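You operate a simulated robot arm through the tools that you are given. There is no shell and no other tool. Be economical: measure what you need, move in short steps, check, and stop when the job is done.

The job below is to be done with a simulated robot arm. You get a single attempt, and the scene is never put back.

## Task
Pan the orange channel to L, unmute it and push its fader to FULL.
Fine: then set the volume to 1; leave the other channels alone.

The check looks at the end state, three seconds after you hand in, the way a careful person would. Anything else that was tipped, shoved, dropped, spilled or broken makes it a failure.

## Robot
A 7-joint arm with a two-finger parallel gripper, fixed in place. Base frame: the origin is at the foot of the arm, x ahead of it, y to its left, z up. Units: m, rad, N and s.
Its first joint turns from -2.007 to 2.007 rad. Payload 3.91 kg.
Tool frame: the origin (TCP) lies between the finger pads and is the grasp point; the fingertips stand 0.03 m ahead of it; z points along the fingers, y is the line along which they close. Largest opening 0.11 m; finger width 0.02, thickness 0.01; the body of the gripper, 0.048 by 0.112 m, starts 0.055 m behind the TCP.
Orientation is that of the tool frame in the base frame, as [roll, pitch, yaw] about the fixed x, y, z axes, in that order (R = Rz(yaw) Ry(pitch) Rx(roll)). With the fingers straight down and closing along the base's y, the tool's x points along the base's -x, its y along +y and its z along -z.

## Interface
- The arm moves only by the tool apply_moves. Its argument "increments" is a list of rows, each an object of numbers (a shift or turn left out is 0, a gripper value left out holds the last): "x", "y", "z": the shift along the tool's x, y, z in m; "rx", "ry", "rz": the turn, a rotation vector about the tool's x, y, z in rad; "hand": the gripper command, from -1 (shut) to 1 (fully open), values between in proportion. In form: [{"x": .., "y": .., "z": .., "rx": .., "ry": .., "rz": .., "hand": ..}, ...]. A call has 1 to 8 rows; each row is the pose to reach, as a shift and turn from the pose commanded when the call began, along the tool's axes at that moment. A row lasts 0.2 s, in which the tool goes at most 0.05 m and 0.15 rad; a call with a longer step from one row to the next is refused whole, and so is a gripper value outside its range. Where a pose cannot be reached the arm comes as near as it can. A force on the tool above 40 N (or 10 N above the force at the start of the call, whichever is more), or a blocked arm, ends the call early, and 0.2 s more pass. Each finger travels about 0.153 m/s and halts on what it meets, pressing with about 25 N; the grip force reading is that of the motor and also rises with nothing between the fingers. The clock runs only during rows and for 0.2 s after the last one: add rows that repeat a pose to give the fingers time. It gives the time, the measured TCP pose, the force on the tool (base axes), the opening and the grip force at its end, in the units of the frame above (readings bear some noise).
- Cameras (640 x 400 px; columns grow to the right, rows downward): "scene" is fixed at [0.4086, -0.6415, 1.5417]; the picture's right is [0.92, -0.39, 0.00], its down [-0.29, -0.69, -0.66] and it looks along [0.26, 0.61, -0.75] (base axes); focal length 330 px, centre (320, 200). "wrist" rides on the gripper at [-0.036, 0, -0.057] in the tool frame; the picture's right is [0.00, -1.00, 0.00], its down [0.97, 0.00, -0.24] and it looks along [0.24, 0.00, 0.97] (tool axes); focal length 218 px, centre (320, 200). There is no depth. A picture from a camera that has moved, and an enlarged one, comes with that camera's place and axes in the base frame and with its lens. The place of the scene camera against the robot may be out by one fixed shift of up to 0.018 m in any direction.
- get_image(camera): a new picture of that camera. It takes no simulated time.
- raise_lower(by): slides the trunk up (or, below 0, down) by that many m; the arm rides with it, the base frame stays. It gives what a move gives, with no picture.
- zoom(camera, box): a new picture of the part [left, top, right, bottom] of that camera's present view, enlarged. It takes no simulated time.
- sign_off(): hands the job in; it is judged then, once.

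Work in short steps. Places have to be worked out from the pictures, the camera data and where the tool is seen: move nearer, look again, correct. Check each grasp and each placing, and mend what went wrong. You have 120 turns and 68 pictures in all, those below and enlarged ones among them. Open the gripper and draw the arm clear of the work before you hand the job in, unless the task says otherwise; then end with one line.

The tools are called as a command line: name --argument value ..., lists and objects as JSON in quotes. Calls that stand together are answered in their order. apply_moves: Moves the arm, as the interface text tells. Its arguments: {"type":"object","properties":{"increments":{"type":"array"}},"required":["increments"]} The other tools are called the same way: raise_lower (by) slides the trunk up or down; get_image (camera) takes a picture; zoom (camera, box) takes an enlarged picture of a part of a camera's view; sign_off () hands the job in.

At the start:

```text
time: 0.0
ee_pos: [0.6657, -0.0474, 1.1049]
tcp_rot: [3.141, -0.001, -3.141]
contact_force: [-0.1, 0.4, 0.3]
grip_width: 0.1099
finger_force: 0.1
trunk travel left (down, up): [-0.775, 0.215]
```

scene: 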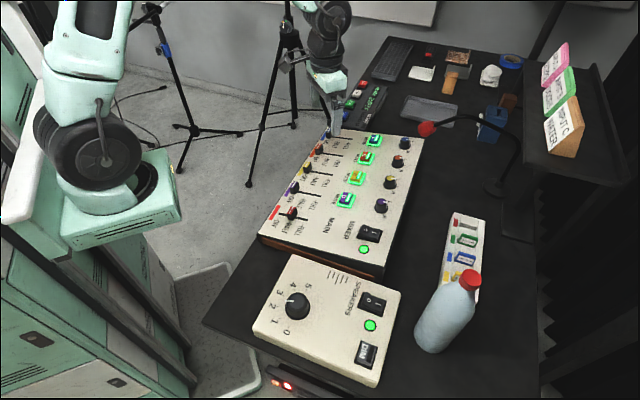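
wrist: 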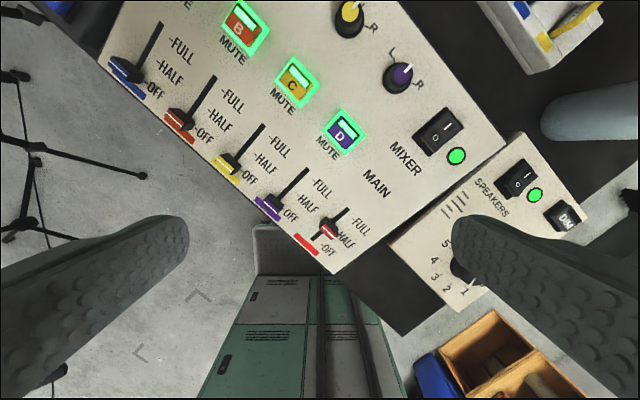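

I start with enlarged views of the mixer and the speaker box to read labels and states.

zoom --camera "scene" --box '[250, 110, 430, 280]'

zoom --camera "scene" --box '[240, 240, 410, 390]'

zoom --camera "scene" --box '[500, 30, 620, 170]'

```text
2.35 times, centred on (340, 195) of scene
camera zoom: at [0.4086, -0.6415, 1.5417], right [0.92, -0.39, 0.0], down [-0.29, -0.69, -0.66], along [0.26, 0.61, -0.75], focal length 776 px, centre (273, 212)
```

zoom: 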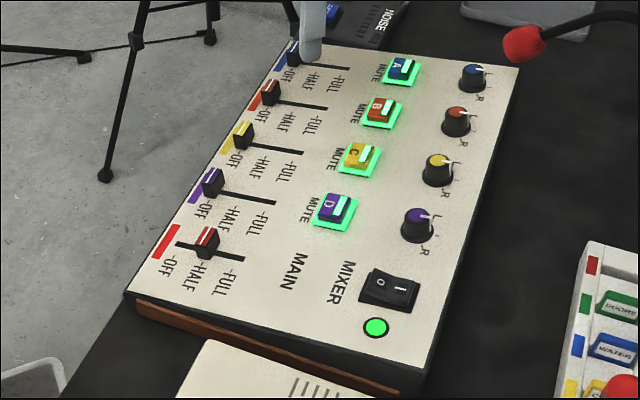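

```text
2.67 times, centred on (325, 315) of scene
camera zoom: at [0.4086, -0.6415, 1.5417], right [0.92, -0.39, 0.0], down [-0.29, -0.69, -0.66], along [0.26, 0.61, -0.75], focal length 880 px, centre (307, -107)
```

zoom: 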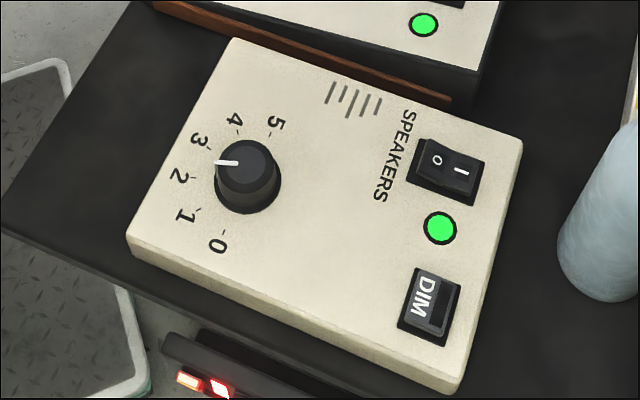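

```text
2.86 times, centred on (560, 100) of scene
camera zoom: at [0.4086, -0.6415, 1.5417], right [0.92, -0.39, 0.0], down [-0.29, -0.69, -0.66], along [0.26, 0.61, -0.75], focal length 943 px, centre (-366, 486)
```

zoom: 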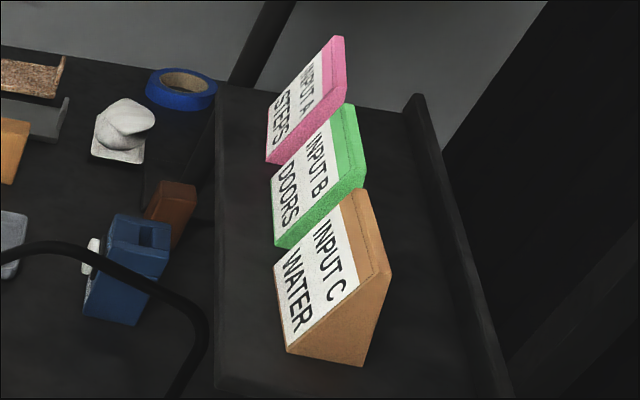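

Orange is channel B, with its fader at OFF; every mute is lit. The speaker volume is about 2.5. I move out over channel B, staying high, for a closer look from the wrist.

apply_moves --increments '[{"x": -0.04, "y": 0.02}, {"x": -0.08, "y": 0.04}, {"x": -0.12, "y": 0.06, "z": 0.03}, {"x": -0.14, "y": 0.06, "z": 0.06}]'

get_image --camera "wrist"

```text
refused: row 3 steps farther than a row can; nothing moved
```

```text
62 pictures are left
camera wrist: at [0.7001, -0.0462, 1.1614], right [0.0, -1.0, 0.0], down [-0.97, 0.0, 0.24], along [-0.24, 0.0, -0.97], focal length 218 px, centre (320, 200)
```

wrist: 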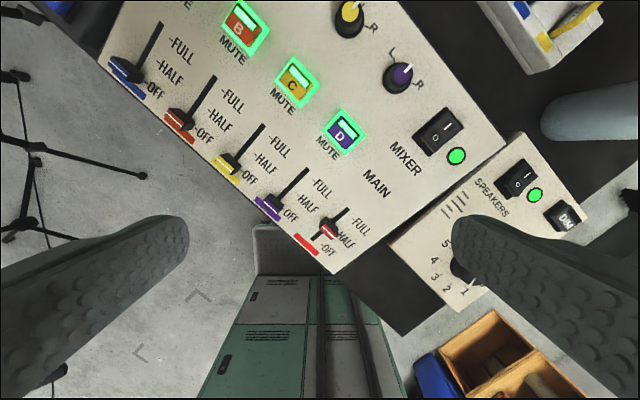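

The row step was too long, so nothing moved; I retry with shorter steps.

apply_moves --increments '[{"x": -0.035, "y": 0.015, "z": 0.015}, {"x": -0.07, "y": 0.03, "z": 0.03}, {"x": -0.105, "y": 0.045, "z": 0.045}, {"x": -0.14, "y": 0.06, "z": 0.06}]'

get_image --camera "wrist"

```text
time: 1.0
ee_pos: [0.803, 0.016, 1.0453]
tcp_rot: [-3.141, 0.001, 3.141]
contact_force: [0.4, -1.2, 0.4]
grip_width: 0.1099
finger_force: 0.1
trunk travel left (down, up): [-0.775, 0.215]
```

```text
61 pictures are left
camera wrist: at [0.8389, 0.0156, 1.1014], right [0.0, -1.0, 0.0], down [-0.97, 0.0, 0.24], along [-0.24, 0.0, -0.97], focal length 218 px, centre (320, 200)
```

wrist: 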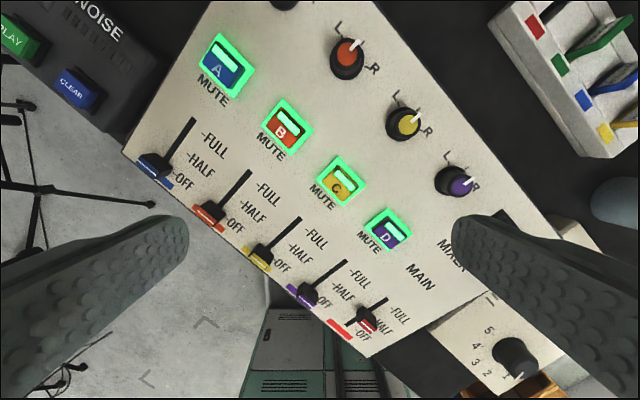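

Good view. I zoom on channel B's controls for detail.

zoom --camera "wrist" --box '[180, 0, 420, 150]'

zoom --camera "wrist" --box '[120, 80, 360, 280]'

```text
2.67 times, centred on (300, 75) of wrist
camera zoom: at [0.8389, 0.0156, 1.1014], right [0.0, -1.0, 0.0], down [-0.97, 0.0, 0.24], along [-0.24, 0.0, -0.97], focal length 582 px, centre (373, 533)
```

zoom: 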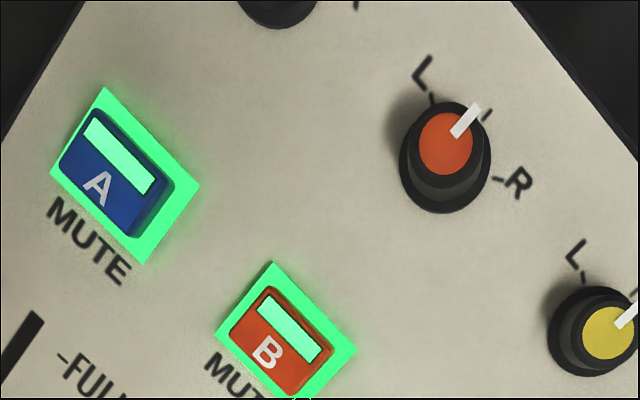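

```text
2.00 times, centred on (240, 180) of wrist
camera zoom: at [0.8389, 0.0156, 1.1014], right [0.0, -1.0, 0.0], down [-0.97, 0.0, 0.24], along [-0.24, 0.0, -0.97], focal length 436 px, centre (480, 240)
```

zoom: 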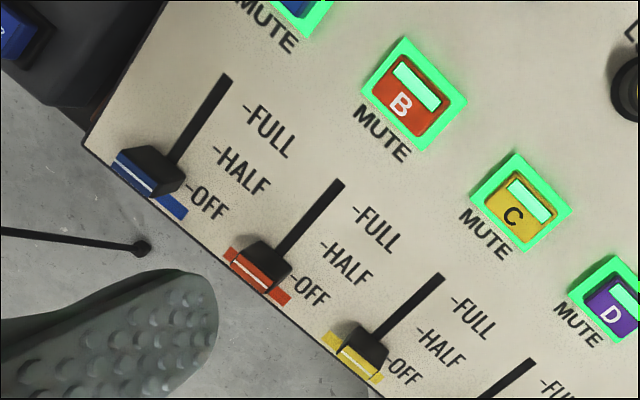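

B's pan points at centre, and L lies about 45–50° counter-clockwise from it. Panel estimate is z≈0.82, with B mute near (0.862, 0.056), B fader near (0.76, 0.15) and B pan near (0.93, -0.015). The gooseneck mic may hang near the pan knob, so I draw back and tilt to see it.

apply_moves --increments '[{"x": 0.02, "z": -0.02, "ry": -0.14}, {"x": 0.04, "z": -0.04, "ry": -0.28}, {"x": 0.06, "z": -0.06, "ry": -0.42}, {"x": 0.08, "z": -0.08, "ry": -0.56}]'

get_image --camera "wrist"

get_image --camera "scene"

```text
time: 2.0
ee_pos: [0.7252, 0.0137, 1.1233]
tcp_rot: [-3.141, 0.561, 3.141]
contact_force: [0.7, -0.2, -0.4]
grip_width: 0.1098
finger_force: 0.1
trunk travel left (down, up): [-0.775, 0.215]
```

```text
58 pictures are left
camera wrist: at [0.7247, 0.0138, 1.1914], right [0.0, -1.0, 0.0], down [-0.95, 0.0, -0.31], along [0.31, 0.0, -0.95], focal length 218 px, centre (320, 200)
```

wrist: 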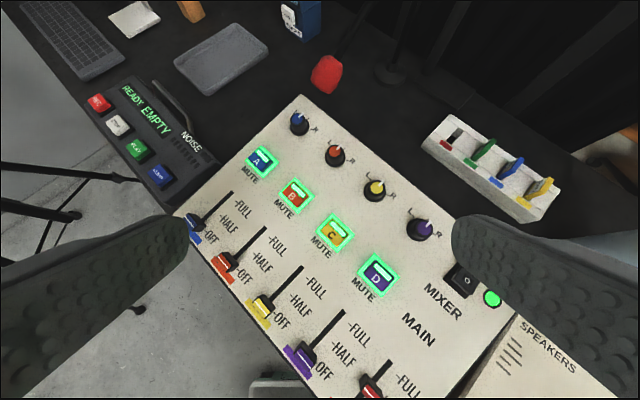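

```text
57 pictures are left
```

scene: 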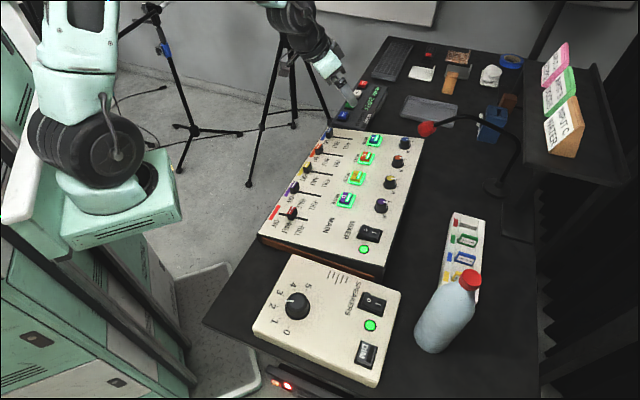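

The mic head is near (1.04, 0.0, 0.915), clear of pan B if I approach carefully. I handle the fader first: level the tool and shift toward it.

apply_moves --increments '[{"x": -0.001, "y": 0.0325, "z": 0.0125, "ry": 0.14}, {"x": -0.002, "y": 0.065, "z": 0.025, "ry": 0.28}, {"x": -0.003, "y": 0.0975, "z": 0.0375, "ry": 0.42}, {"x": -0.004, "y": 0.13, "z": 0.05, "ry": 0.561}]'

apply_moves --increments '[{"rz": -0.14, "z": 0.02, "hand": 0}, {"rz": -0.28, "z": 0.04, "hand": -0.3}, {"rz": -0.42, "z": 0.06}, {"rz": -0.56, "z": 0.08}, {"rz": -0.7, "z": 0.1}, {"rz": -0.785, "z": 0.12}]'

get_image --camera "wrist"

```text
time: 3.0
ee_pos: [0.7524, 0.1428, 1.0868]
tcp_rot: [-3.141, -0.002, 3.141]
contact_force: [-0.4, -0.6, 0.9]
grip_width: 0.1099
finger_force: 0.1
trunk travel left (down, up): [-0.775, 0.215]
```

```text
time: 4.4
ee_pos: [0.7539, 0.1408, 0.9649]
tcp_rot: [3.138, 0.0, -2.354]
contact_force: [0.4, -0.4, -0.6]
grip_width: 0.0386
finger_force: 0.1
trunk travel left (down, up): [-0.775, 0.215]
```

```text
56 pictures are left
camera wrist: at [0.7789, 0.1676, 1.0216], right [0.71, -0.71, 0.0], down [-0.69, -0.69, 0.24], along [-0.17, -0.17, -0.97], focal length 218 px, centre (320, 200)
```

wrist: 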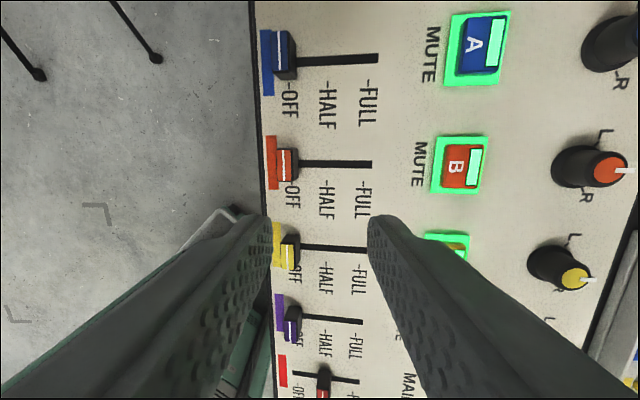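

The panel looks sloped (thin at the fader side), with the cap about 3.1 cm along +tool y and 1.8 cm along -tool x. I centre over it, descend partway and look again.

apply_moves --increments '[{"x": -0.009, "y": 0.016, "z": 0.02, "hand": 0.0}, {"x": -0.018, "y": 0.031, "z": 0.045}, {"x": -0.018, "y": 0.031, "z": 0.065}]'

get_image --camera "wrist"

zoom --camera "scene" --box '[260, 80, 400, 200]'

```text
time: 5.2
ee_pos: [0.745, 0.1781, 0.8987]
tcp_rot: [-3.141, 0.0, -2.356]
contact_force: [0.8, 0.5, 0.1]
grip_width: 0.055
finger_force: 0.1
trunk travel left (down, up): [-0.775, 0.215]
```

```text
55 pictures are left
camera wrist: at [0.7691, 0.2031, 0.9566], right [0.71, -0.71, 0.0], down [-0.69, -0.69, 0.24], along [-0.17, -0.17, -0.97], focal length 218 px, centre (320, 200)
```

wrist: 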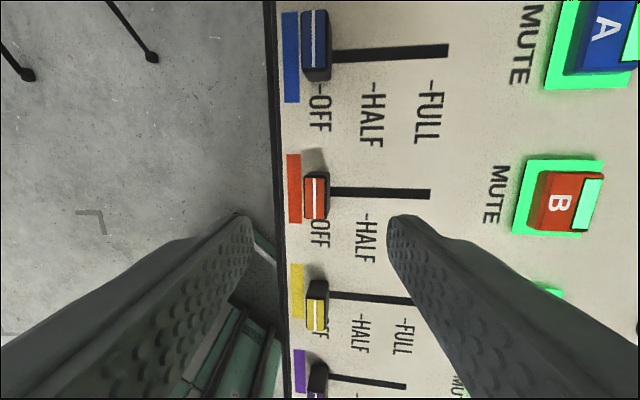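

```text
3.33 times, centred on (330, 140) of scene
camera zoom: at [0.4086, -0.6415, 1.5417], right [0.92, -0.39, 0.0], down [-0.29, -0.69, -0.66], along [0.26, 0.61, -0.75], focal length 1100 px, centre (287, 400)
```

zoom: 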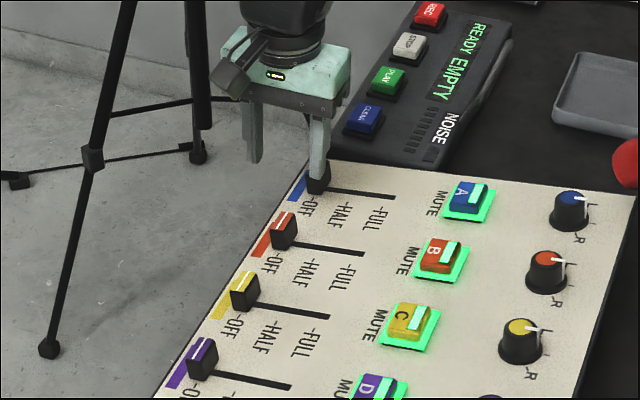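

The cap is centred between the fingers. I descend 5 cm (tips to about 0.82), then look before closing.

apply_moves --increments '[{"x": -0.003, "y": 0.003, "z": 0.025}, {"x": -0.003, "y": 0.003, "z": 0.05}]'

get_image --camera "wrist"

zoom --camera "scene" --box '[260, 80, 400, 200]'

```text
time: 5.8
ee_pos: [0.745, 0.1829, 0.8507]
tcp_rot: [3.141, -0.001, -2.356]
contact_force: [-0.7, -0.1, 0.3]
grip_width: 0.0551
finger_force: 0.0
trunk travel left (down, up): [-0.775, 0.215]
```

```text
53 pictures are left
camera wrist: at [0.7691, 0.2081, 0.9075], right [0.71, -0.71, 0.0], down [-0.69, -0.69, 0.24], along [-0.17, -0.17, -0.97], focal length 218 px, centre (320, 200)
```

wrist: 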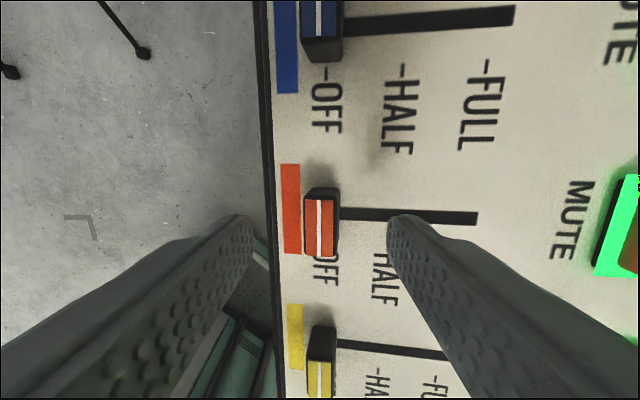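

```text
3.33 times, centred on (330, 140) of scene
camera zoom: at [0.4086, -0.6415, 1.5417], right [0.92, -0.39, 0.0], down [-0.29, -0.69, -0.66], along [0.26, 0.61, -0.75], focal length 1100 px, centre (287, 400)
```

zoom: 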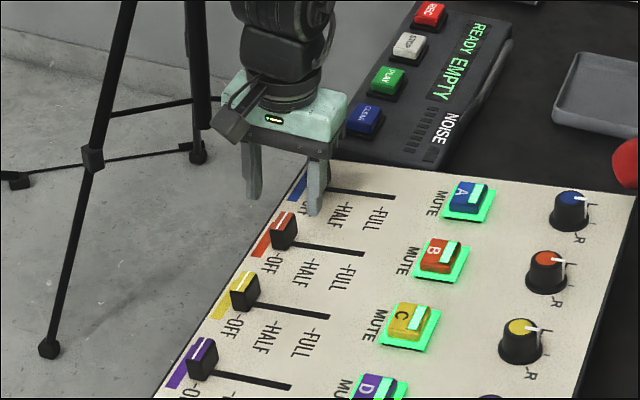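

Triangulation puts the cap's top at z≈0.81 and it is well centred. I go down 2 cm more to tip ≈0.80, with the force limit as guard.

apply_moves --increments '[{"x": 0.002, "z": 0.01}, {"x": 0.002, "z": 0.018}, {"x": 0.002, "z": 0.022}]'

get_image --camera "wrist"

```text
time: 6.6
ee_pos: [0.7442, 0.179, 0.8273]
tcp_rot: [3.141, -0.001, -2.356]
contact_force: [-0.4, -0.1, 0.1]
grip_width: 0.0549
finger_force: 0.0
trunk travel left (down, up): [-0.775, 0.215]
```

```text
51 pictures are left
camera wrist: at [0.7673, 0.2059, 0.8845], right [0.71, -0.71, 0.0], down [-0.69, -0.69, 0.24], along [-0.17, -0.17, -0.97], focal length 218 px, centre (320, 200)
```

wrist: 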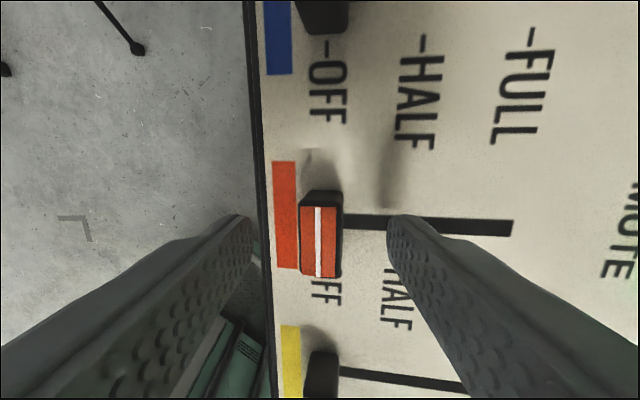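

No contact, fingers straddle the cap. I close on it.

apply_moves --increments '[{"hand": -0.4}, {"hand": -0.75}, {"hand": -0.75}]'

get_image --camera "wrist"

```text
time: 7.4
ee_pos: [0.743, 0.1796, 0.8275]
tcp_rot: [3.141, -0.001, -2.356]
contact_force: [0.1, -0.1, 0.2]
grip_width: 0.0178
finger_force: 25.5
trunk travel left (down, up): [-0.775, 0.215]
```

```text
50 pictures are left
camera wrist: at [0.7673, 0.2059, 0.8845], right [0.71, -0.71, 0.0], down [-0.69, -0.69, 0.24], along [-0.17, -0.17, -0.97], focal length 218 px, centre (320, 200)
```

wrist: 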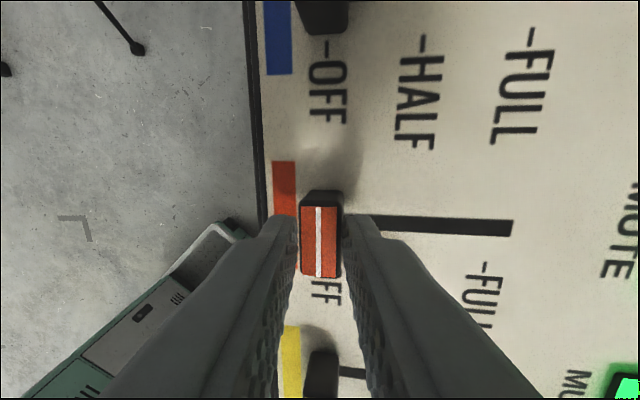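

Gripped (17.8 mm). I slide toward FULL in short steps, rising slightly with the slope.

apply_moves --increments '[{"y": -0.01, "z": -0.001}, {"y": -0.02, "z": -0.002}, {"y": -0.03, "z": -0.0035}]'

get_image --camera "wrist"

```text
time: 8.2
ee_pos: [0.7637, 0.1596, 0.832]
tcp_rot: [-3.141, -0.005, -2.358]
contact_force: [-10.9, -10.3, 6.6]
grip_width: 0.0179
finger_force: 24.9
trunk travel left (down, up): [-0.775, 0.215]
```

```text
49 pictures are left
camera wrist: at [0.7886, 0.1852, 0.8885], right [0.71, -0.71, 0.0], down [-0.69, -0.68, 0.25], along [-0.17, -0.17, -0.97], focal length 218 px, centre (320, 200)
```

wrist: 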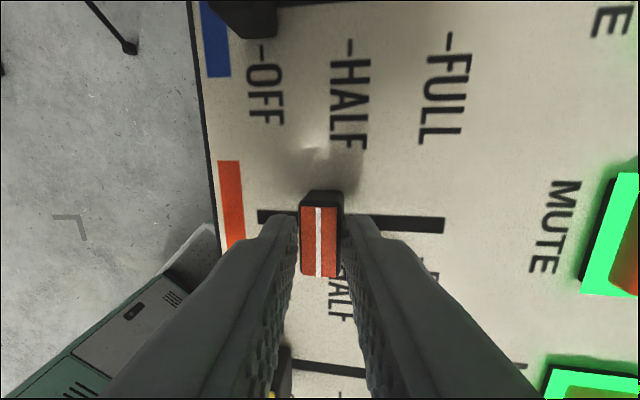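

The slide works; the side force shows the slot drifts slightly toward +tool x and up. I relieve that and go on; roughly 4.5 cm to go.

apply_moves --increments '[{"x": 0.002, "z": -0.001}, {"x": 0.0025, "y": -0.01, "z": -0.002}, {"x": 0.003, "y": -0.02, "z": -0.003}, {"x": 0.0035, "y": -0.03, "z": -0.0045}]'

get_image --camera "wrist"

```text
time: 9.2
ee_pos: [0.7846, 0.1364, 0.8362]
tcp_rot: [3.141, 0.003, -2.357]
contact_force: [1.5, 1.9, 0.7]
grip_width: 0.0178
finger_force: 25.2
trunk travel left (down, up): [-0.775, 0.215]
```

```text
48 pictures are left
camera wrist: at [0.8103, 0.1627, 0.8933], right [0.71, -0.71, 0.0], down [-0.69, -0.69, 0.24], along [-0.17, -0.17, -0.97], focal length 218 px, centre (320, 200)
```

wrist: 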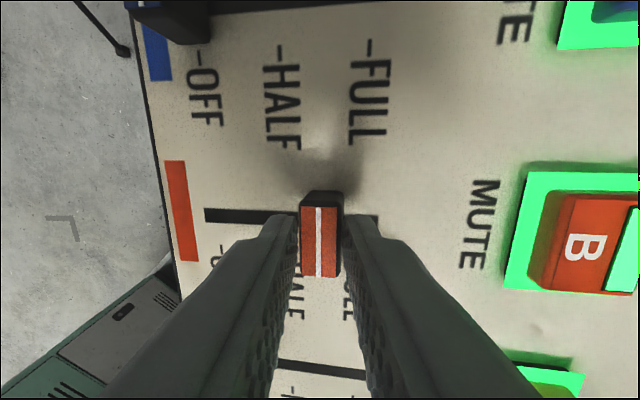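

Force is low now; about 1.7 cm remains. I push on to the stop.

apply_moves --increments '[{"x": 0.0002, "y": -0.008, "z": -0.001}, {"x": 0.0005, "y": -0.014, "z": -0.002}, {"x": 0.0007, "y": -0.018, "z": -0.0025}, {"x": 0.0008, "y": -0.022, "z": -0.003}]'

get_image --camera "wrist"

```text
time: 10.2
ee_pos: [0.7987, 0.1229, 0.8391]
tcp_rot: [3.137, 0.003, -2.356]
contact_force: [9.4, 23.1, 0.0]
grip_width: 0.0178
finger_force: 25.4
trunk travel left (down, up): [-0.775, 0.215]
```

```text
47 pictures are left
camera wrist: at [0.823, 0.1487, 0.8961], right [0.71, -0.71, 0.0], down [-0.69, -0.69, 0.24], along [-0.17, -0.17, -0.97], focal length 218 px, centre (320, 200)
```

wrist: 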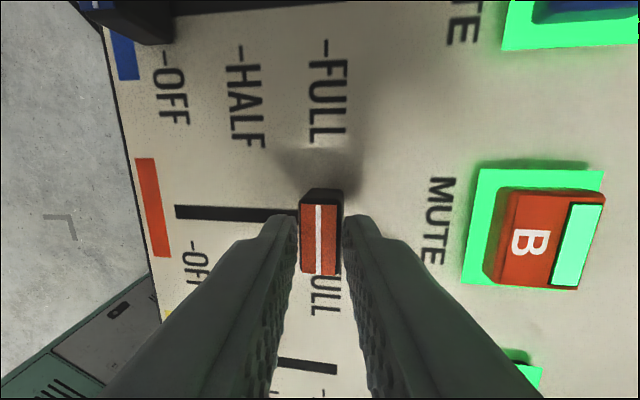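

The fader is at the FULL stop (7.9 cm of travel). I relax the pose, open just enough, and lift.

apply_moves --increments '[{"x": -0.002, "y": 0.001}, {"x": -0.002, "y": 0.001, "hand": -0.45}, {"x": -0.002, "y": 0.001, "hand": -0.45}, {"x": -0.002, "y": 0.001, "z": -0.03}, {"x": -0.002, "y": 0.001, "z": -0.07}]'

get_image --camera "wrist"

```text
time: 11.4
ee_pos: [0.7981, 0.1211, 0.9096]
tcp_rot: [3.14, -0.002, -2.356]
contact_force: [0.1, 0.1, 0.1]
grip_width: 0.0301
finger_force: 0.1
trunk travel left (down, up): [-0.775, 0.215]
```

```text
46 pictures are left
camera wrist: at [0.8235, 0.1472, 0.9656], right [0.71, -0.71, 0.0], down [-0.69, -0.69, 0.24], along [-0.17, -0.17, -0.97], focal length 218 px, centre (320, 200)
```

wrist: 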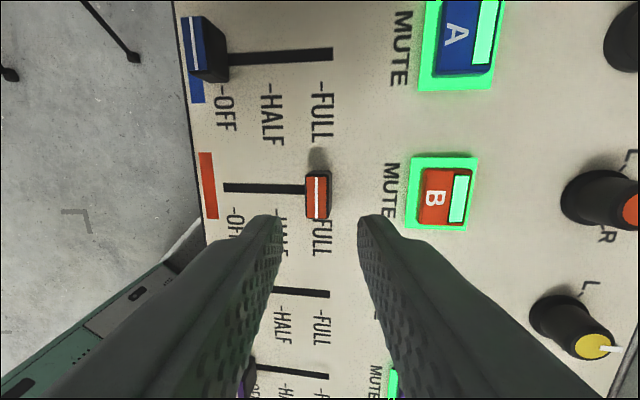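

The fader sits at FULL, released. Next the B mute, about 8 cm along -tool y: I close the fingers, move above it and look.

apply_moves --increments '[{"x": 0, "y": -0.04, "hand": -1}, {"x": 0.0, "y": -0.078}, {"x": 0.0, "y": -0.078}]'

get_image --camera "wrist"

zoom --camera "scene" --box '[300, 80, 440, 200]'

```text
time: 12.2
ee_pos: [0.8525, 0.0657, 0.906]
tcp_rot: [3.14, -0.003, -2.357]
contact_force: [0.5, -1.5, -0.1]
grip_width: 0.0
finger_force: 25.3
trunk travel left (down, up): [-0.775, 0.215]
```

```text
45 pictures are left
camera wrist: at [0.8776, 0.0919, 0.9632], right [0.71, -0.71, 0.0], down [-0.69, -0.69, 0.24], along [-0.17, -0.17, -0.97], focal length 218 px, centre (320, 200)
```

wrist: 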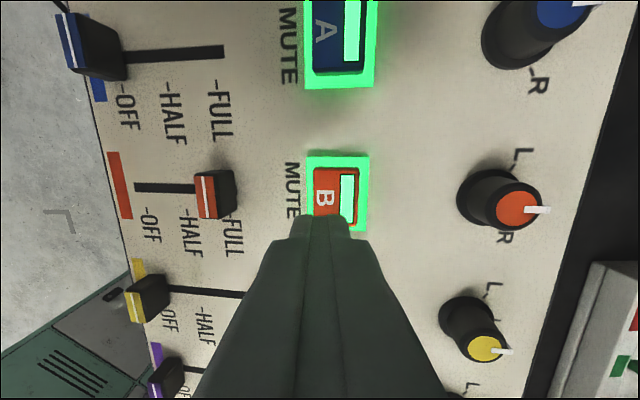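

```text
3.33 times, centred on (370, 140) of scene
camera zoom: at [0.4086, -0.6415, 1.5417], right [0.92, -0.39, 0.0], down [-0.29, -0.69, -0.66], along [0.26, 0.61, -0.75], focal length 1100 px, centre (153, 400)
```

zoom: 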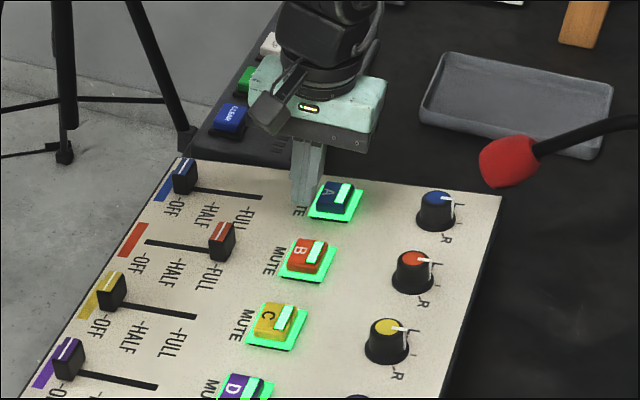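

The button is about 1.1 cm further along -tool y, with its top at z≈0.81. I correct and come down to just above it.

apply_moves --increments '[{"y": -0.011, "z": 0.01}, {"y": -0.011, "z": 0.045}, {"y": -0.011, "z": 0.045}]'

get_image --camera "wrist"

zoom --camera "scene" --box '[300, 80, 440, 200]'

```text
time: 13.0
ee_pos: [0.8624, 0.0582, 0.8635]
tcp_rot: [-3.141, 0.0, -2.357]
contact_force: [0.7, -0.3, 0.6]
grip_width: 0.0
finger_force: 25.2
trunk travel left (down, up): [-0.775, 0.215]
```

```text
43 pictures are left
camera wrist: at [0.8869, 0.0849, 0.9202], right [0.71, -0.71, 0.0], down [-0.69, -0.69, 0.24], along [-0.17, -0.17, -0.97], focal length 218 px, centre (320, 200)
```

wrist: 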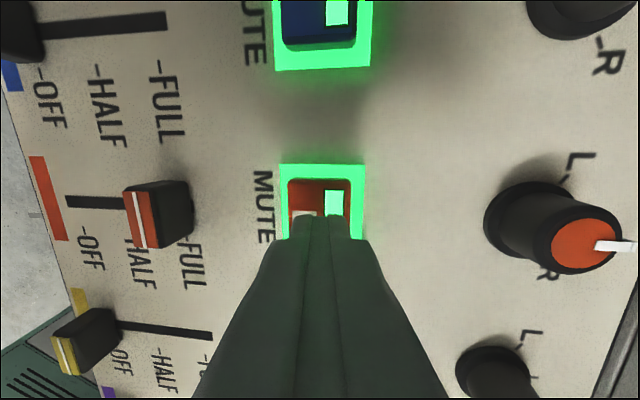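

```text
3.33 times, centred on (370, 140) of scene
camera zoom: at [0.4086, -0.6415, 1.5417], right [0.92, -0.39, 0.0], down [-0.29, -0.69, -0.66], along [0.26, 0.61, -0.75], focal length 1100 px, centre (153, 400)
```

zoom: 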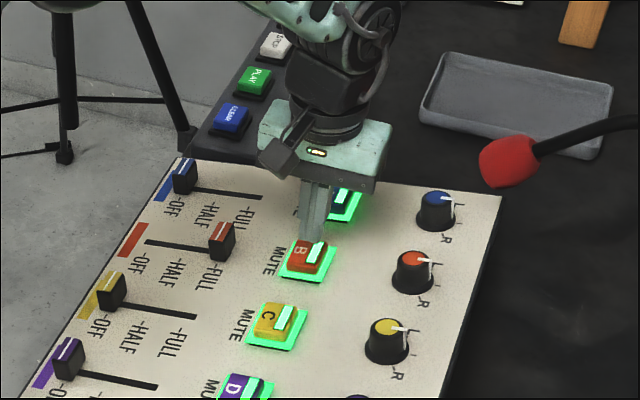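

The tip is over the button's centre. I press gently downward in small steps, with the force stop as guard.

apply_moves --increments '[{"z": 0.014}, {"z": 0.018}, {"z": 0.021}]'

get_image --camera "wrist"

```text
time: 13.8
ee_pos: [0.8622, 0.0578, 0.8435]
tcp_rot: [3.141, 0.0, -2.356]
contact_force: [-0.4, -1.3, 4.2]
grip_width: 0.0
finger_force: 25.8
trunk travel left (down, up): [-0.775, 0.215]
```

```text
41 pictures are left
camera wrist: at [0.8871, 0.0845, 0.8996], right [0.71, -0.71, 0.0], down [-0.69, -0.69, 0.24], along [-0.17, -0.17, -0.97], focal length 218 px, centre (320, 200)
```

wrist: 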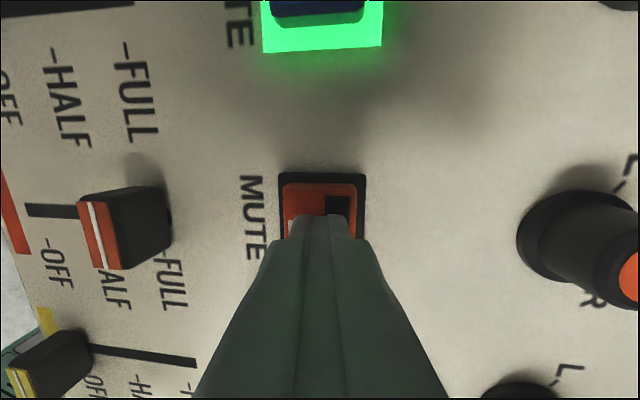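

The lamp went out at 4 N. I lift straight off and check that it stays out.

apply_moves --increments '[{"z": -0.03}, {"z": -0.07}, {"z": -0.11}]'

get_image --camera "wrist"

```text
time: 14.6
ee_pos: [0.8616, 0.0557, 0.9519]
tcp_rot: [3.14, -0.003, -2.356]
contact_force: [1.2, 0.5, 0.2]
grip_width: 0.0
finger_force: 24.5
trunk travel left (down, up): [-0.775, 0.215]
```

```text
40 pictures are left
camera wrist: at [0.8868, 0.0823, 1.0073], right [0.71, -0.71, 0.0], down [-0.69, -0.69, 0.24], along [-0.17, -0.17, -0.97], focal length 218 px, centre (320, 200)
```

wrist: 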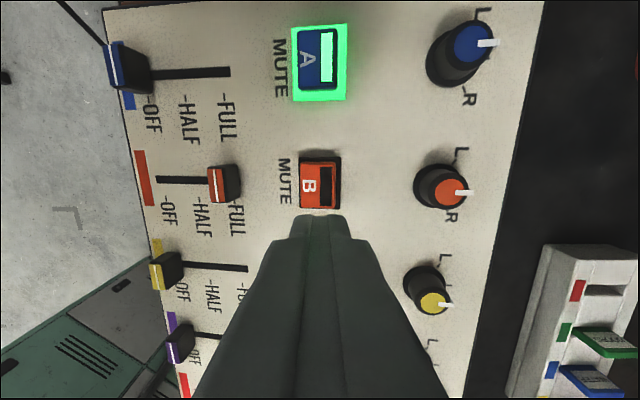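

B's mute is off and the other three stay lit. Pan B is near (0.933, -0.016), knob top about z 0.845; I turn the yaw back, open to about 6 cm and move part way toward it.

apply_moves --increments '[{"rz": 0.14, "y": -0.012, "hand": -0.5}, {"rz": 0.28, "y": -0.024, "hand": 0.1}, {"rz": 0.42, "y": -0.036}, {"rz": 0.56, "y": -0.048}, {"rz": 0.7, "y": -0.06}, {"rz": 0.785, "y": -0.07}]'

get_image --camera "wrist"

get_image --camera "scene"

```text
time: 16.0
ee_pos: [0.9106, 0.0078, 0.9525]
tcp_rot: [3.142, -0.002, 3.14]
contact_force: [0.0, 0.4, 0.7]
grip_width: 0.0605
finger_force: 0.2
trunk travel left (down, up): [-0.775, 0.215]
```

```text
39 pictures are left
camera wrist: at [0.9473, 0.0096, 1.0093], right [0.0, -1.0, 0.0], down [-0.97, 0.0, 0.24], along [-0.24, 0.0, -0.97], focal length 218 px, centre (320, 200)
```

wrist: 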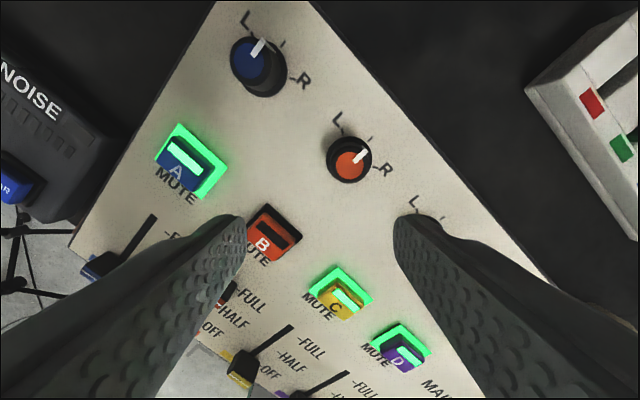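

```text
38 pictures are left
```

scene: 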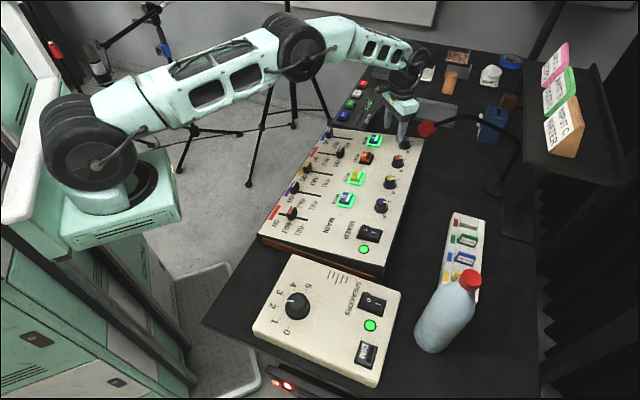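

Reach is fine so far, and the knob refines to (0.937, -0.013). I move over it and tilt about 8° to match the panel's slope.

apply_moves --increments '[{"x": -0.013, "y": -0.01, "rx": 0.05, "ry": -0.05}, {"x": -0.026, "y": -0.0205, "z": 0.01, "rx": 0.099, "ry": -0.099}, {"x": -0.026, "y": -0.0205, "z": 0.03, "rx": 0.099, "ry": -0.099}]'

get_image --camera "wrist"

zoom --camera "scene" --box '[330, 70, 470, 190]'

```text
time: 16.8
ee_pos: [0.9376, -0.0114, 0.9223]
tcp_rot: [-3.041, 0.099, -3.136]
contact_force: [0.0, -0.3, 0.4]
grip_width: 0.0605
finger_force: 0.1
trunk travel left (down, up): [-0.775, 0.215]
```

```text
37 pictures are left
camera wrist: at [0.9679, -0.0041, 0.9829], right [0.0, -1.0, 0.1], down [-0.99, 0.02, 0.14], along [-0.14, -0.1, -0.98], focal length 218 px, centre (320, 200)
```

wrist: 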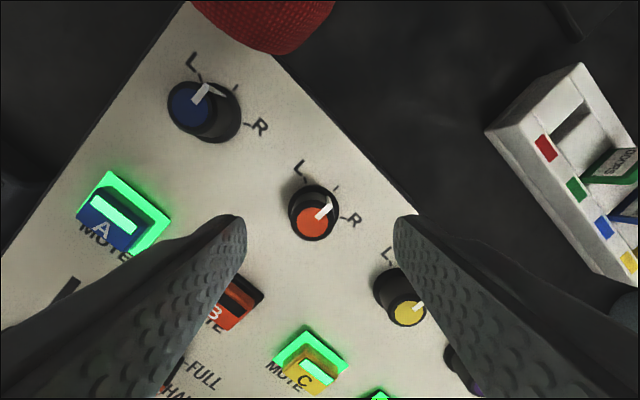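

```text
3.33 times, centred on (400, 130) of scene
camera zoom: at [0.4086, -0.6415, 1.5417], right [0.92, -0.39, 0.0], down [-0.29, -0.69, -0.66], along [0.26, 0.61, -0.75], focal length 1100 px, centre (53, 433)
```

zoom: 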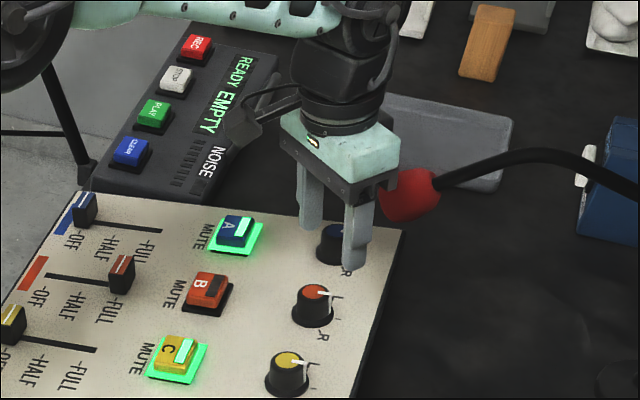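

The mic head is near (1.037, 0.007, 0.89), r≈0.028, leaving about 2 cm to the wrist camera after the descent. The knob is about 1.5 cm along +tool x from the tool axis; I correct and descend part way.

apply_moves --increments '[{"x": 0.007, "y": 0.002, "z": 0.0}, {"x": 0.015, "y": 0.004, "z": 0.015}, {"x": 0.015, "y": 0.004, "z": 0.035}]'

get_image --camera "wrist"

zoom --camera "scene" --box '[350, 80, 470, 180]'

```text
time: 17.6
ee_pos: [0.9284, -0.0113, 0.8872]
tcp_rot: [-3.041, 0.098, -3.137]
contact_force: [-0.3, -1.1, 0.0]
grip_width: 0.0602
finger_force: 0.0
trunk travel left (down, up): [-0.775, 0.215]
```

```text
35 pictures are left
camera wrist: at [0.9579, -0.0047, 0.9467], right [0.0, -1.0, 0.1], down [-0.99, 0.02, 0.14], along [-0.14, -0.1, -0.98], focal length 218 px, centre (320, 200)
```

wrist: 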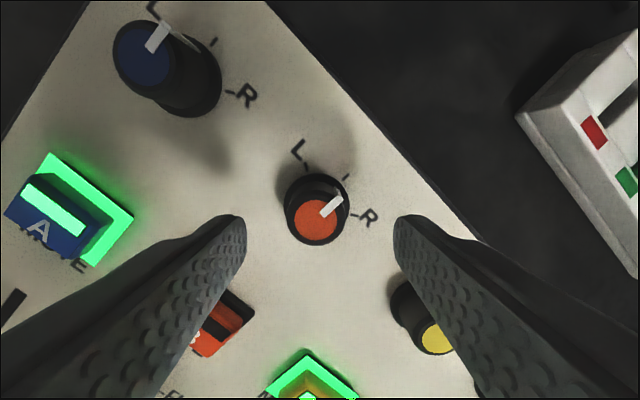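

```text
4.00 times, centred on (410, 130) of scene
camera zoom: at [0.4086, -0.6415, 1.5417], right [0.92, -0.39, 0.0], down [-0.29, -0.69, -0.66], along [0.26, 0.61, -0.75], focal length 1320 px, centre (-40, 480)
```

zoom: 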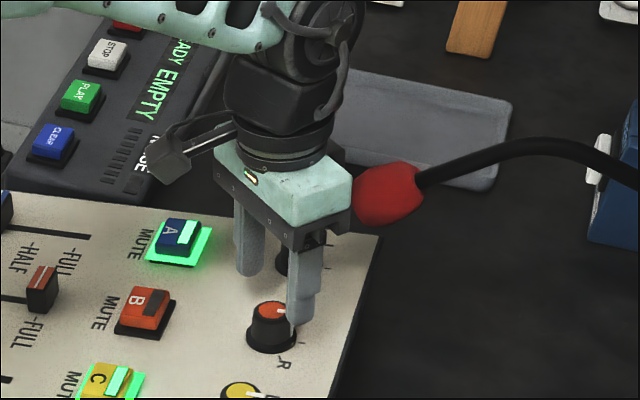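

The knob is centred and its axis is parallel with the tool. I descend 3 cm more so the fingers straddle it.

apply_moves --increments '[{"y": 0.001, "z": 0.015}, {"y": 0.001, "z": 0.025}, {"y": 0.001, "z": 0.03}]'

get_image --camera "wrist"

zoom --camera "scene" --box '[350, 80, 470, 180]'

```text
time: 18.4
ee_pos: [0.9316, -0.0126, 0.8564]
tcp_rot: [-3.041, 0.098, -3.137]
contact_force: [0.2, -0.9, 0.4]
grip_width: 0.0604
finger_force: 0.0
trunk travel left (down, up): [-0.775, 0.215]
```

```text
33 pictures are left
camera wrist: at [0.9602, -0.0064, 0.9169], right [0.0, -1.0, 0.1], down [-0.99, 0.02, 0.14], along [-0.14, -0.1, -0.98], focal length 218 px, centre (320, 200)
```

wrist: 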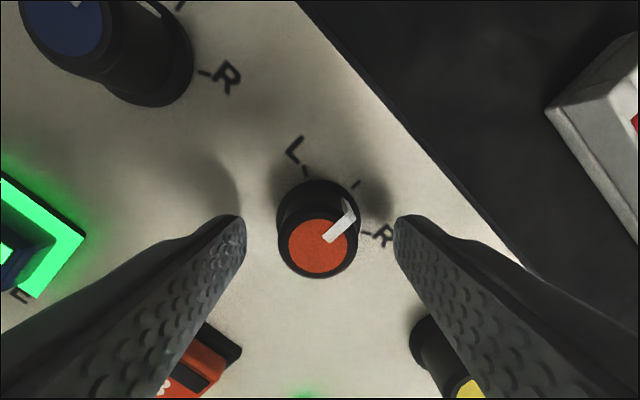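

```text
4.00 times, centred on (410, 130) of scene
camera zoom: at [0.4086, -0.6415, 1.5417], right [0.92, -0.39, 0.0], down [-0.29, -0.69, -0.66], along [0.26, 0.61, -0.75], focal length 1320 px, centre (-40, 480)
```

zoom: 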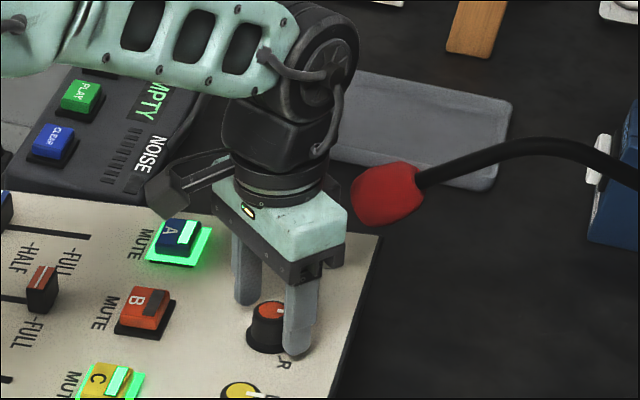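

The fingers straddle the knob with the tips near 0.827. I grip it.

apply_moves --increments '[{"hand": -0.3}, {"hand": -0.7}, {"hand": -0.7}]'

get_image --camera "wrist"

```text
time: 19.2
ee_pos: [0.9312, -0.0112, 0.8572]
tcp_rot: [-3.043, 0.096, -3.136]
contact_force: [1.1, 4.5, 0.2]
grip_width: 0.0306
finger_force: 24.9
trunk travel left (down, up): [-0.775, 0.215]
```

```text
31 pictures are left
camera wrist: at [0.9602, -0.0057, 0.9167], right [0.0, -1.0, 0.1], down [-0.99, 0.02, 0.14], along [-0.14, -0.1, -0.98], focal length 218 px, centre (320, 200)
```

wrist: 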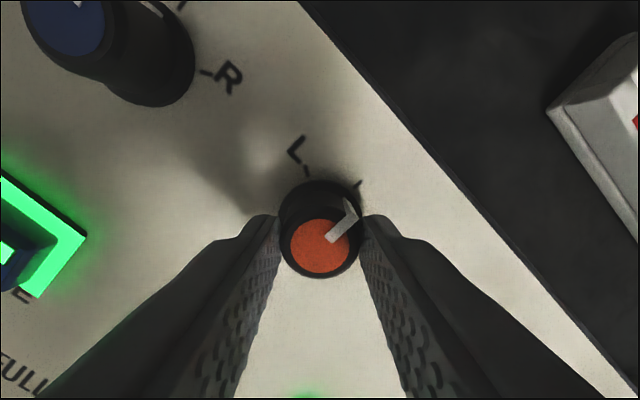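

Gripped at 30.6 mm. I turn counter-clockwise from above (tool -rz) by about 43° and check.

apply_moves --increments '[{"rz": -0.12}, {"rz": -0.25}, {"rz": -0.38}, {"rz": -0.5}, {"rz": -0.62}, {"rz": -0.75}]'

get_image --camera "wrist"

zoom --camera "scene" --box '[350, 80, 470, 180]'

```text
time: 20.6
ee_pos: [0.9307, -0.0139, 0.8572]
tcp_rot: [-3.003, 0.005, -2.39]
contact_force: [10.6, 6.8, 3.3]
grip_width: 0.0306
finger_force: 24.9
trunk travel left (down, up): [-0.775, 0.215]
```

```text
30 pictures are left
camera wrist: at [0.9508, 0.0181, 0.9134], right [0.68, -0.72, 0.14], down [-0.73, -0.64, 0.23], along [-0.08, -0.26, -0.96], focal length 218 px, centre (320, 200)
```

wrist: 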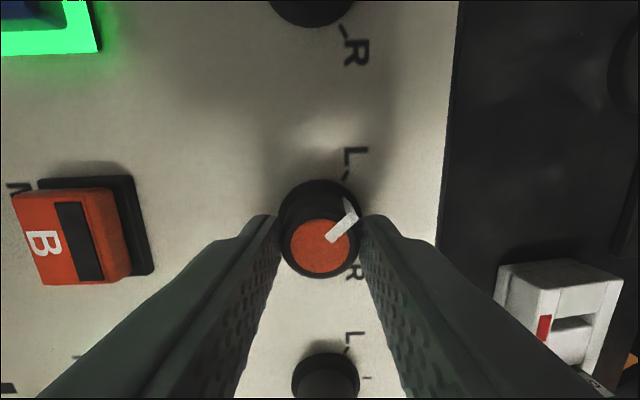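

```text
4.00 times, centred on (410, 130) of scene
camera zoom: at [0.4086, -0.6415, 1.5417], right [0.92, -0.39, 0.0], down [-0.29, -0.69, -0.66], along [0.26, 0.61, -0.75], focal length 1320 px, centre (-40, 480)
```

zoom: 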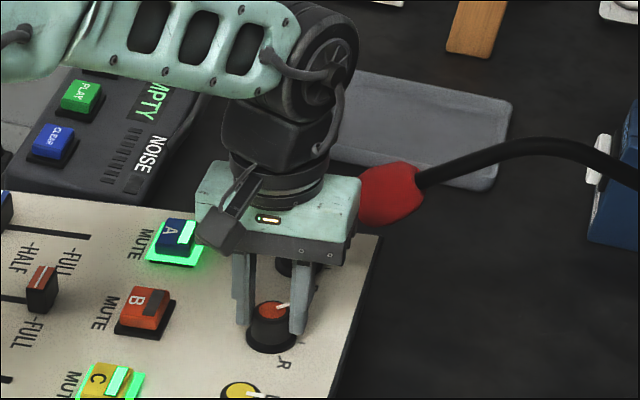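

The pointer turned with the fingers; about 10–12° remain to the L tick. I relieve the side load and continue 0.2 rad.

apply_moves --increments '[{"x": -0.001, "rz": -0.07}, {"x": -0.001, "rz": -0.14}, {"x": -0.001, "rz": -0.2}, {"x": -0.001, "rz": -0.2}]'

zoom --camera "wrist" --box '[240, 120, 400, 300]'

zoom --camera "scene" --box '[380, 130, 430, 180]'

```text
time: 21.6
ee_pos: [0.9315, -0.0135, 0.8569]
tcp_rot: [-3.001, -0.024, -2.192]
contact_force: [5.6, -0.4, 12.9]
grip_width: 0.0307
finger_force: 24.9
trunk travel left (down, up): [-0.775, 0.215]
```

```text
2.22 times, centred on (320, 210) of wrist
camera zoom: at [0.9457, 0.0226, 0.9124], right [0.81, -0.57, 0.14], down [-0.59, -0.76, 0.26], along [-0.04, -0.29, -0.96], focal length 485 px, centre (320, 178)
```

zoom: 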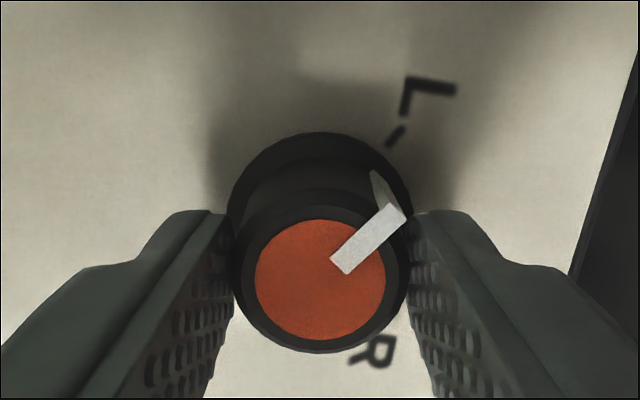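

```text
8.00 times, centred on (405, 155) of scene
camera zoom: at [0.4086, -0.6415, 1.5417], right [0.92, -0.39, 0.0], down [-0.29, -0.69, -0.66], along [0.26, 0.61, -0.75], focal length 2639 px, centre (-360, 560)
```

zoom: 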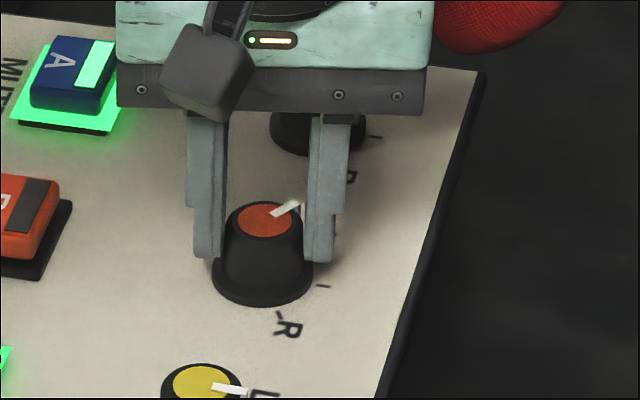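

By projection the pointer sits at about 45° and the L tick at 37.5°, so about 7° remain. I turn 0.12 rad more, relieving the vertical load.

apply_moves --increments '[{"z": -0.001, "rz": -0.06}, {"z": -0.001, "rz": -0.12}, {"z": -0.001, "rz": -0.12}]'

zoom --camera "wrist" --box '[240, 120, 400, 300]'

```text
time: 22.4
ee_pos: [0.9297, -0.014, 0.8578]
tcp_rot: [-3.007, -0.04, -2.075]
contact_force: [18.6, -4.3, 4.8]
grip_width: 0.031
finger_force: 24.9
trunk travel left (down, up): [-0.775, 0.215]
```

```text
2.22 times, centred on (320, 210) of wrist
camera zoom: at [0.9421, 0.0247, 0.9118], right [0.87, -0.47, 0.13], down [-0.49, -0.83, 0.28], along [-0.02, -0.31, -0.95], focal length 485 px, centre (320, 178)
```

zoom: 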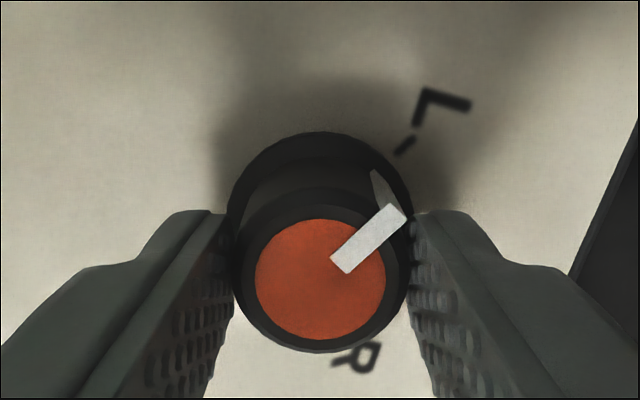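

The L tick now projects to 43.5°, matching the pointer at about 44–45°. I release, lift along the tool axis and inspect.

apply_moves --increments '[{"x": -0.0007, "y": -0.0013, "hand": -0.7}, {"x": -0.0007, "y": -0.0013, "hand": 0.0}, {"x": -0.0007, "y": -0.0013, "hand": 0.0}, {"x": -0.0007, "y": -0.0013, "z": -0.03}, {"x": -0.0007, "y": -0.0013, "z": -0.07}]'

get_image --camera "wrist"

zoom --camera "scene" --box '[350, 110, 430, 210]'

```text
time: 23.6
ee_pos: [0.9237, -0.0046, 0.9243]
tcp_rot: [-3.009, -0.039, -2.077]
contact_force: [-0.1, 0.1, 0.0]
grip_width: 0.055
finger_force: 0.1
trunk travel left (down, up): [-0.775, 0.215]
```

```text
25 pictures are left
camera wrist: at [0.9353, 0.0331, 0.9794], right [0.87, -0.47, 0.13], down [-0.49, -0.83, 0.28], along [-0.02, -0.31, -0.95], focal length 218 px, centre (320, 200)
```

wrist: 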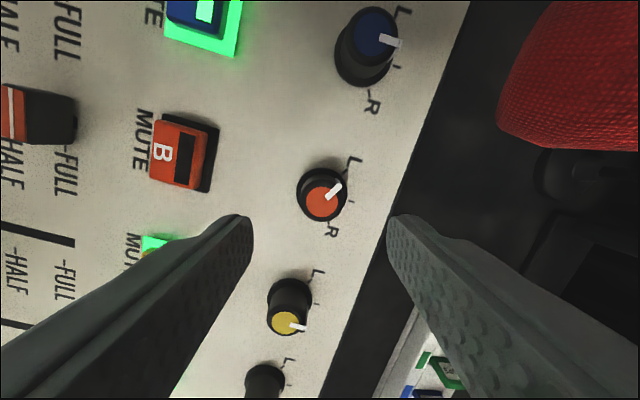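

```text
4.00 times, centred on (390, 160) of scene
camera zoom: at [0.4086, -0.6415, 1.5417], right [0.92, -0.39, 0.0], down [-0.29, -0.69, -0.66], along [0.26, 0.61, -0.75], focal length 1320 px, centre (40, 360)
```

zoom: 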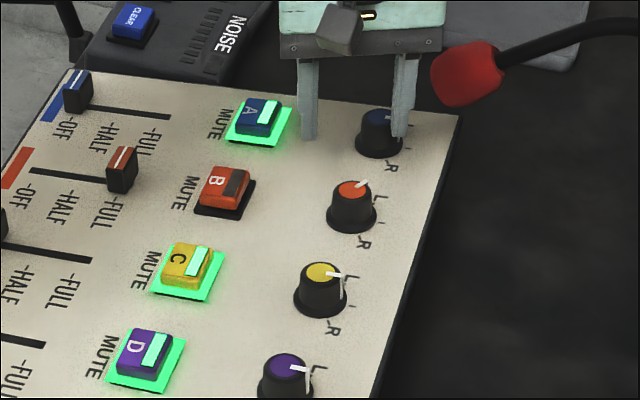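

I zoom on the B knob to verify the pointer against the L tick.

zoom --camera "wrist" --box '[275, 140, 375, 240]'

```text
4.00 times, centred on (325, 190) of wrist
camera zoom: at [0.9353, 0.0331, 0.9794], right [0.87, -0.47, 0.13], down [-0.49, -0.83, 0.28], along [-0.02, -0.31, -0.95], focal length 873 px, centre (300, 240)
```

zoom: 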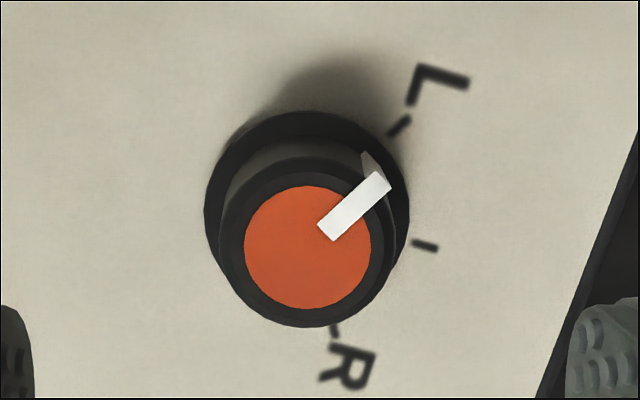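

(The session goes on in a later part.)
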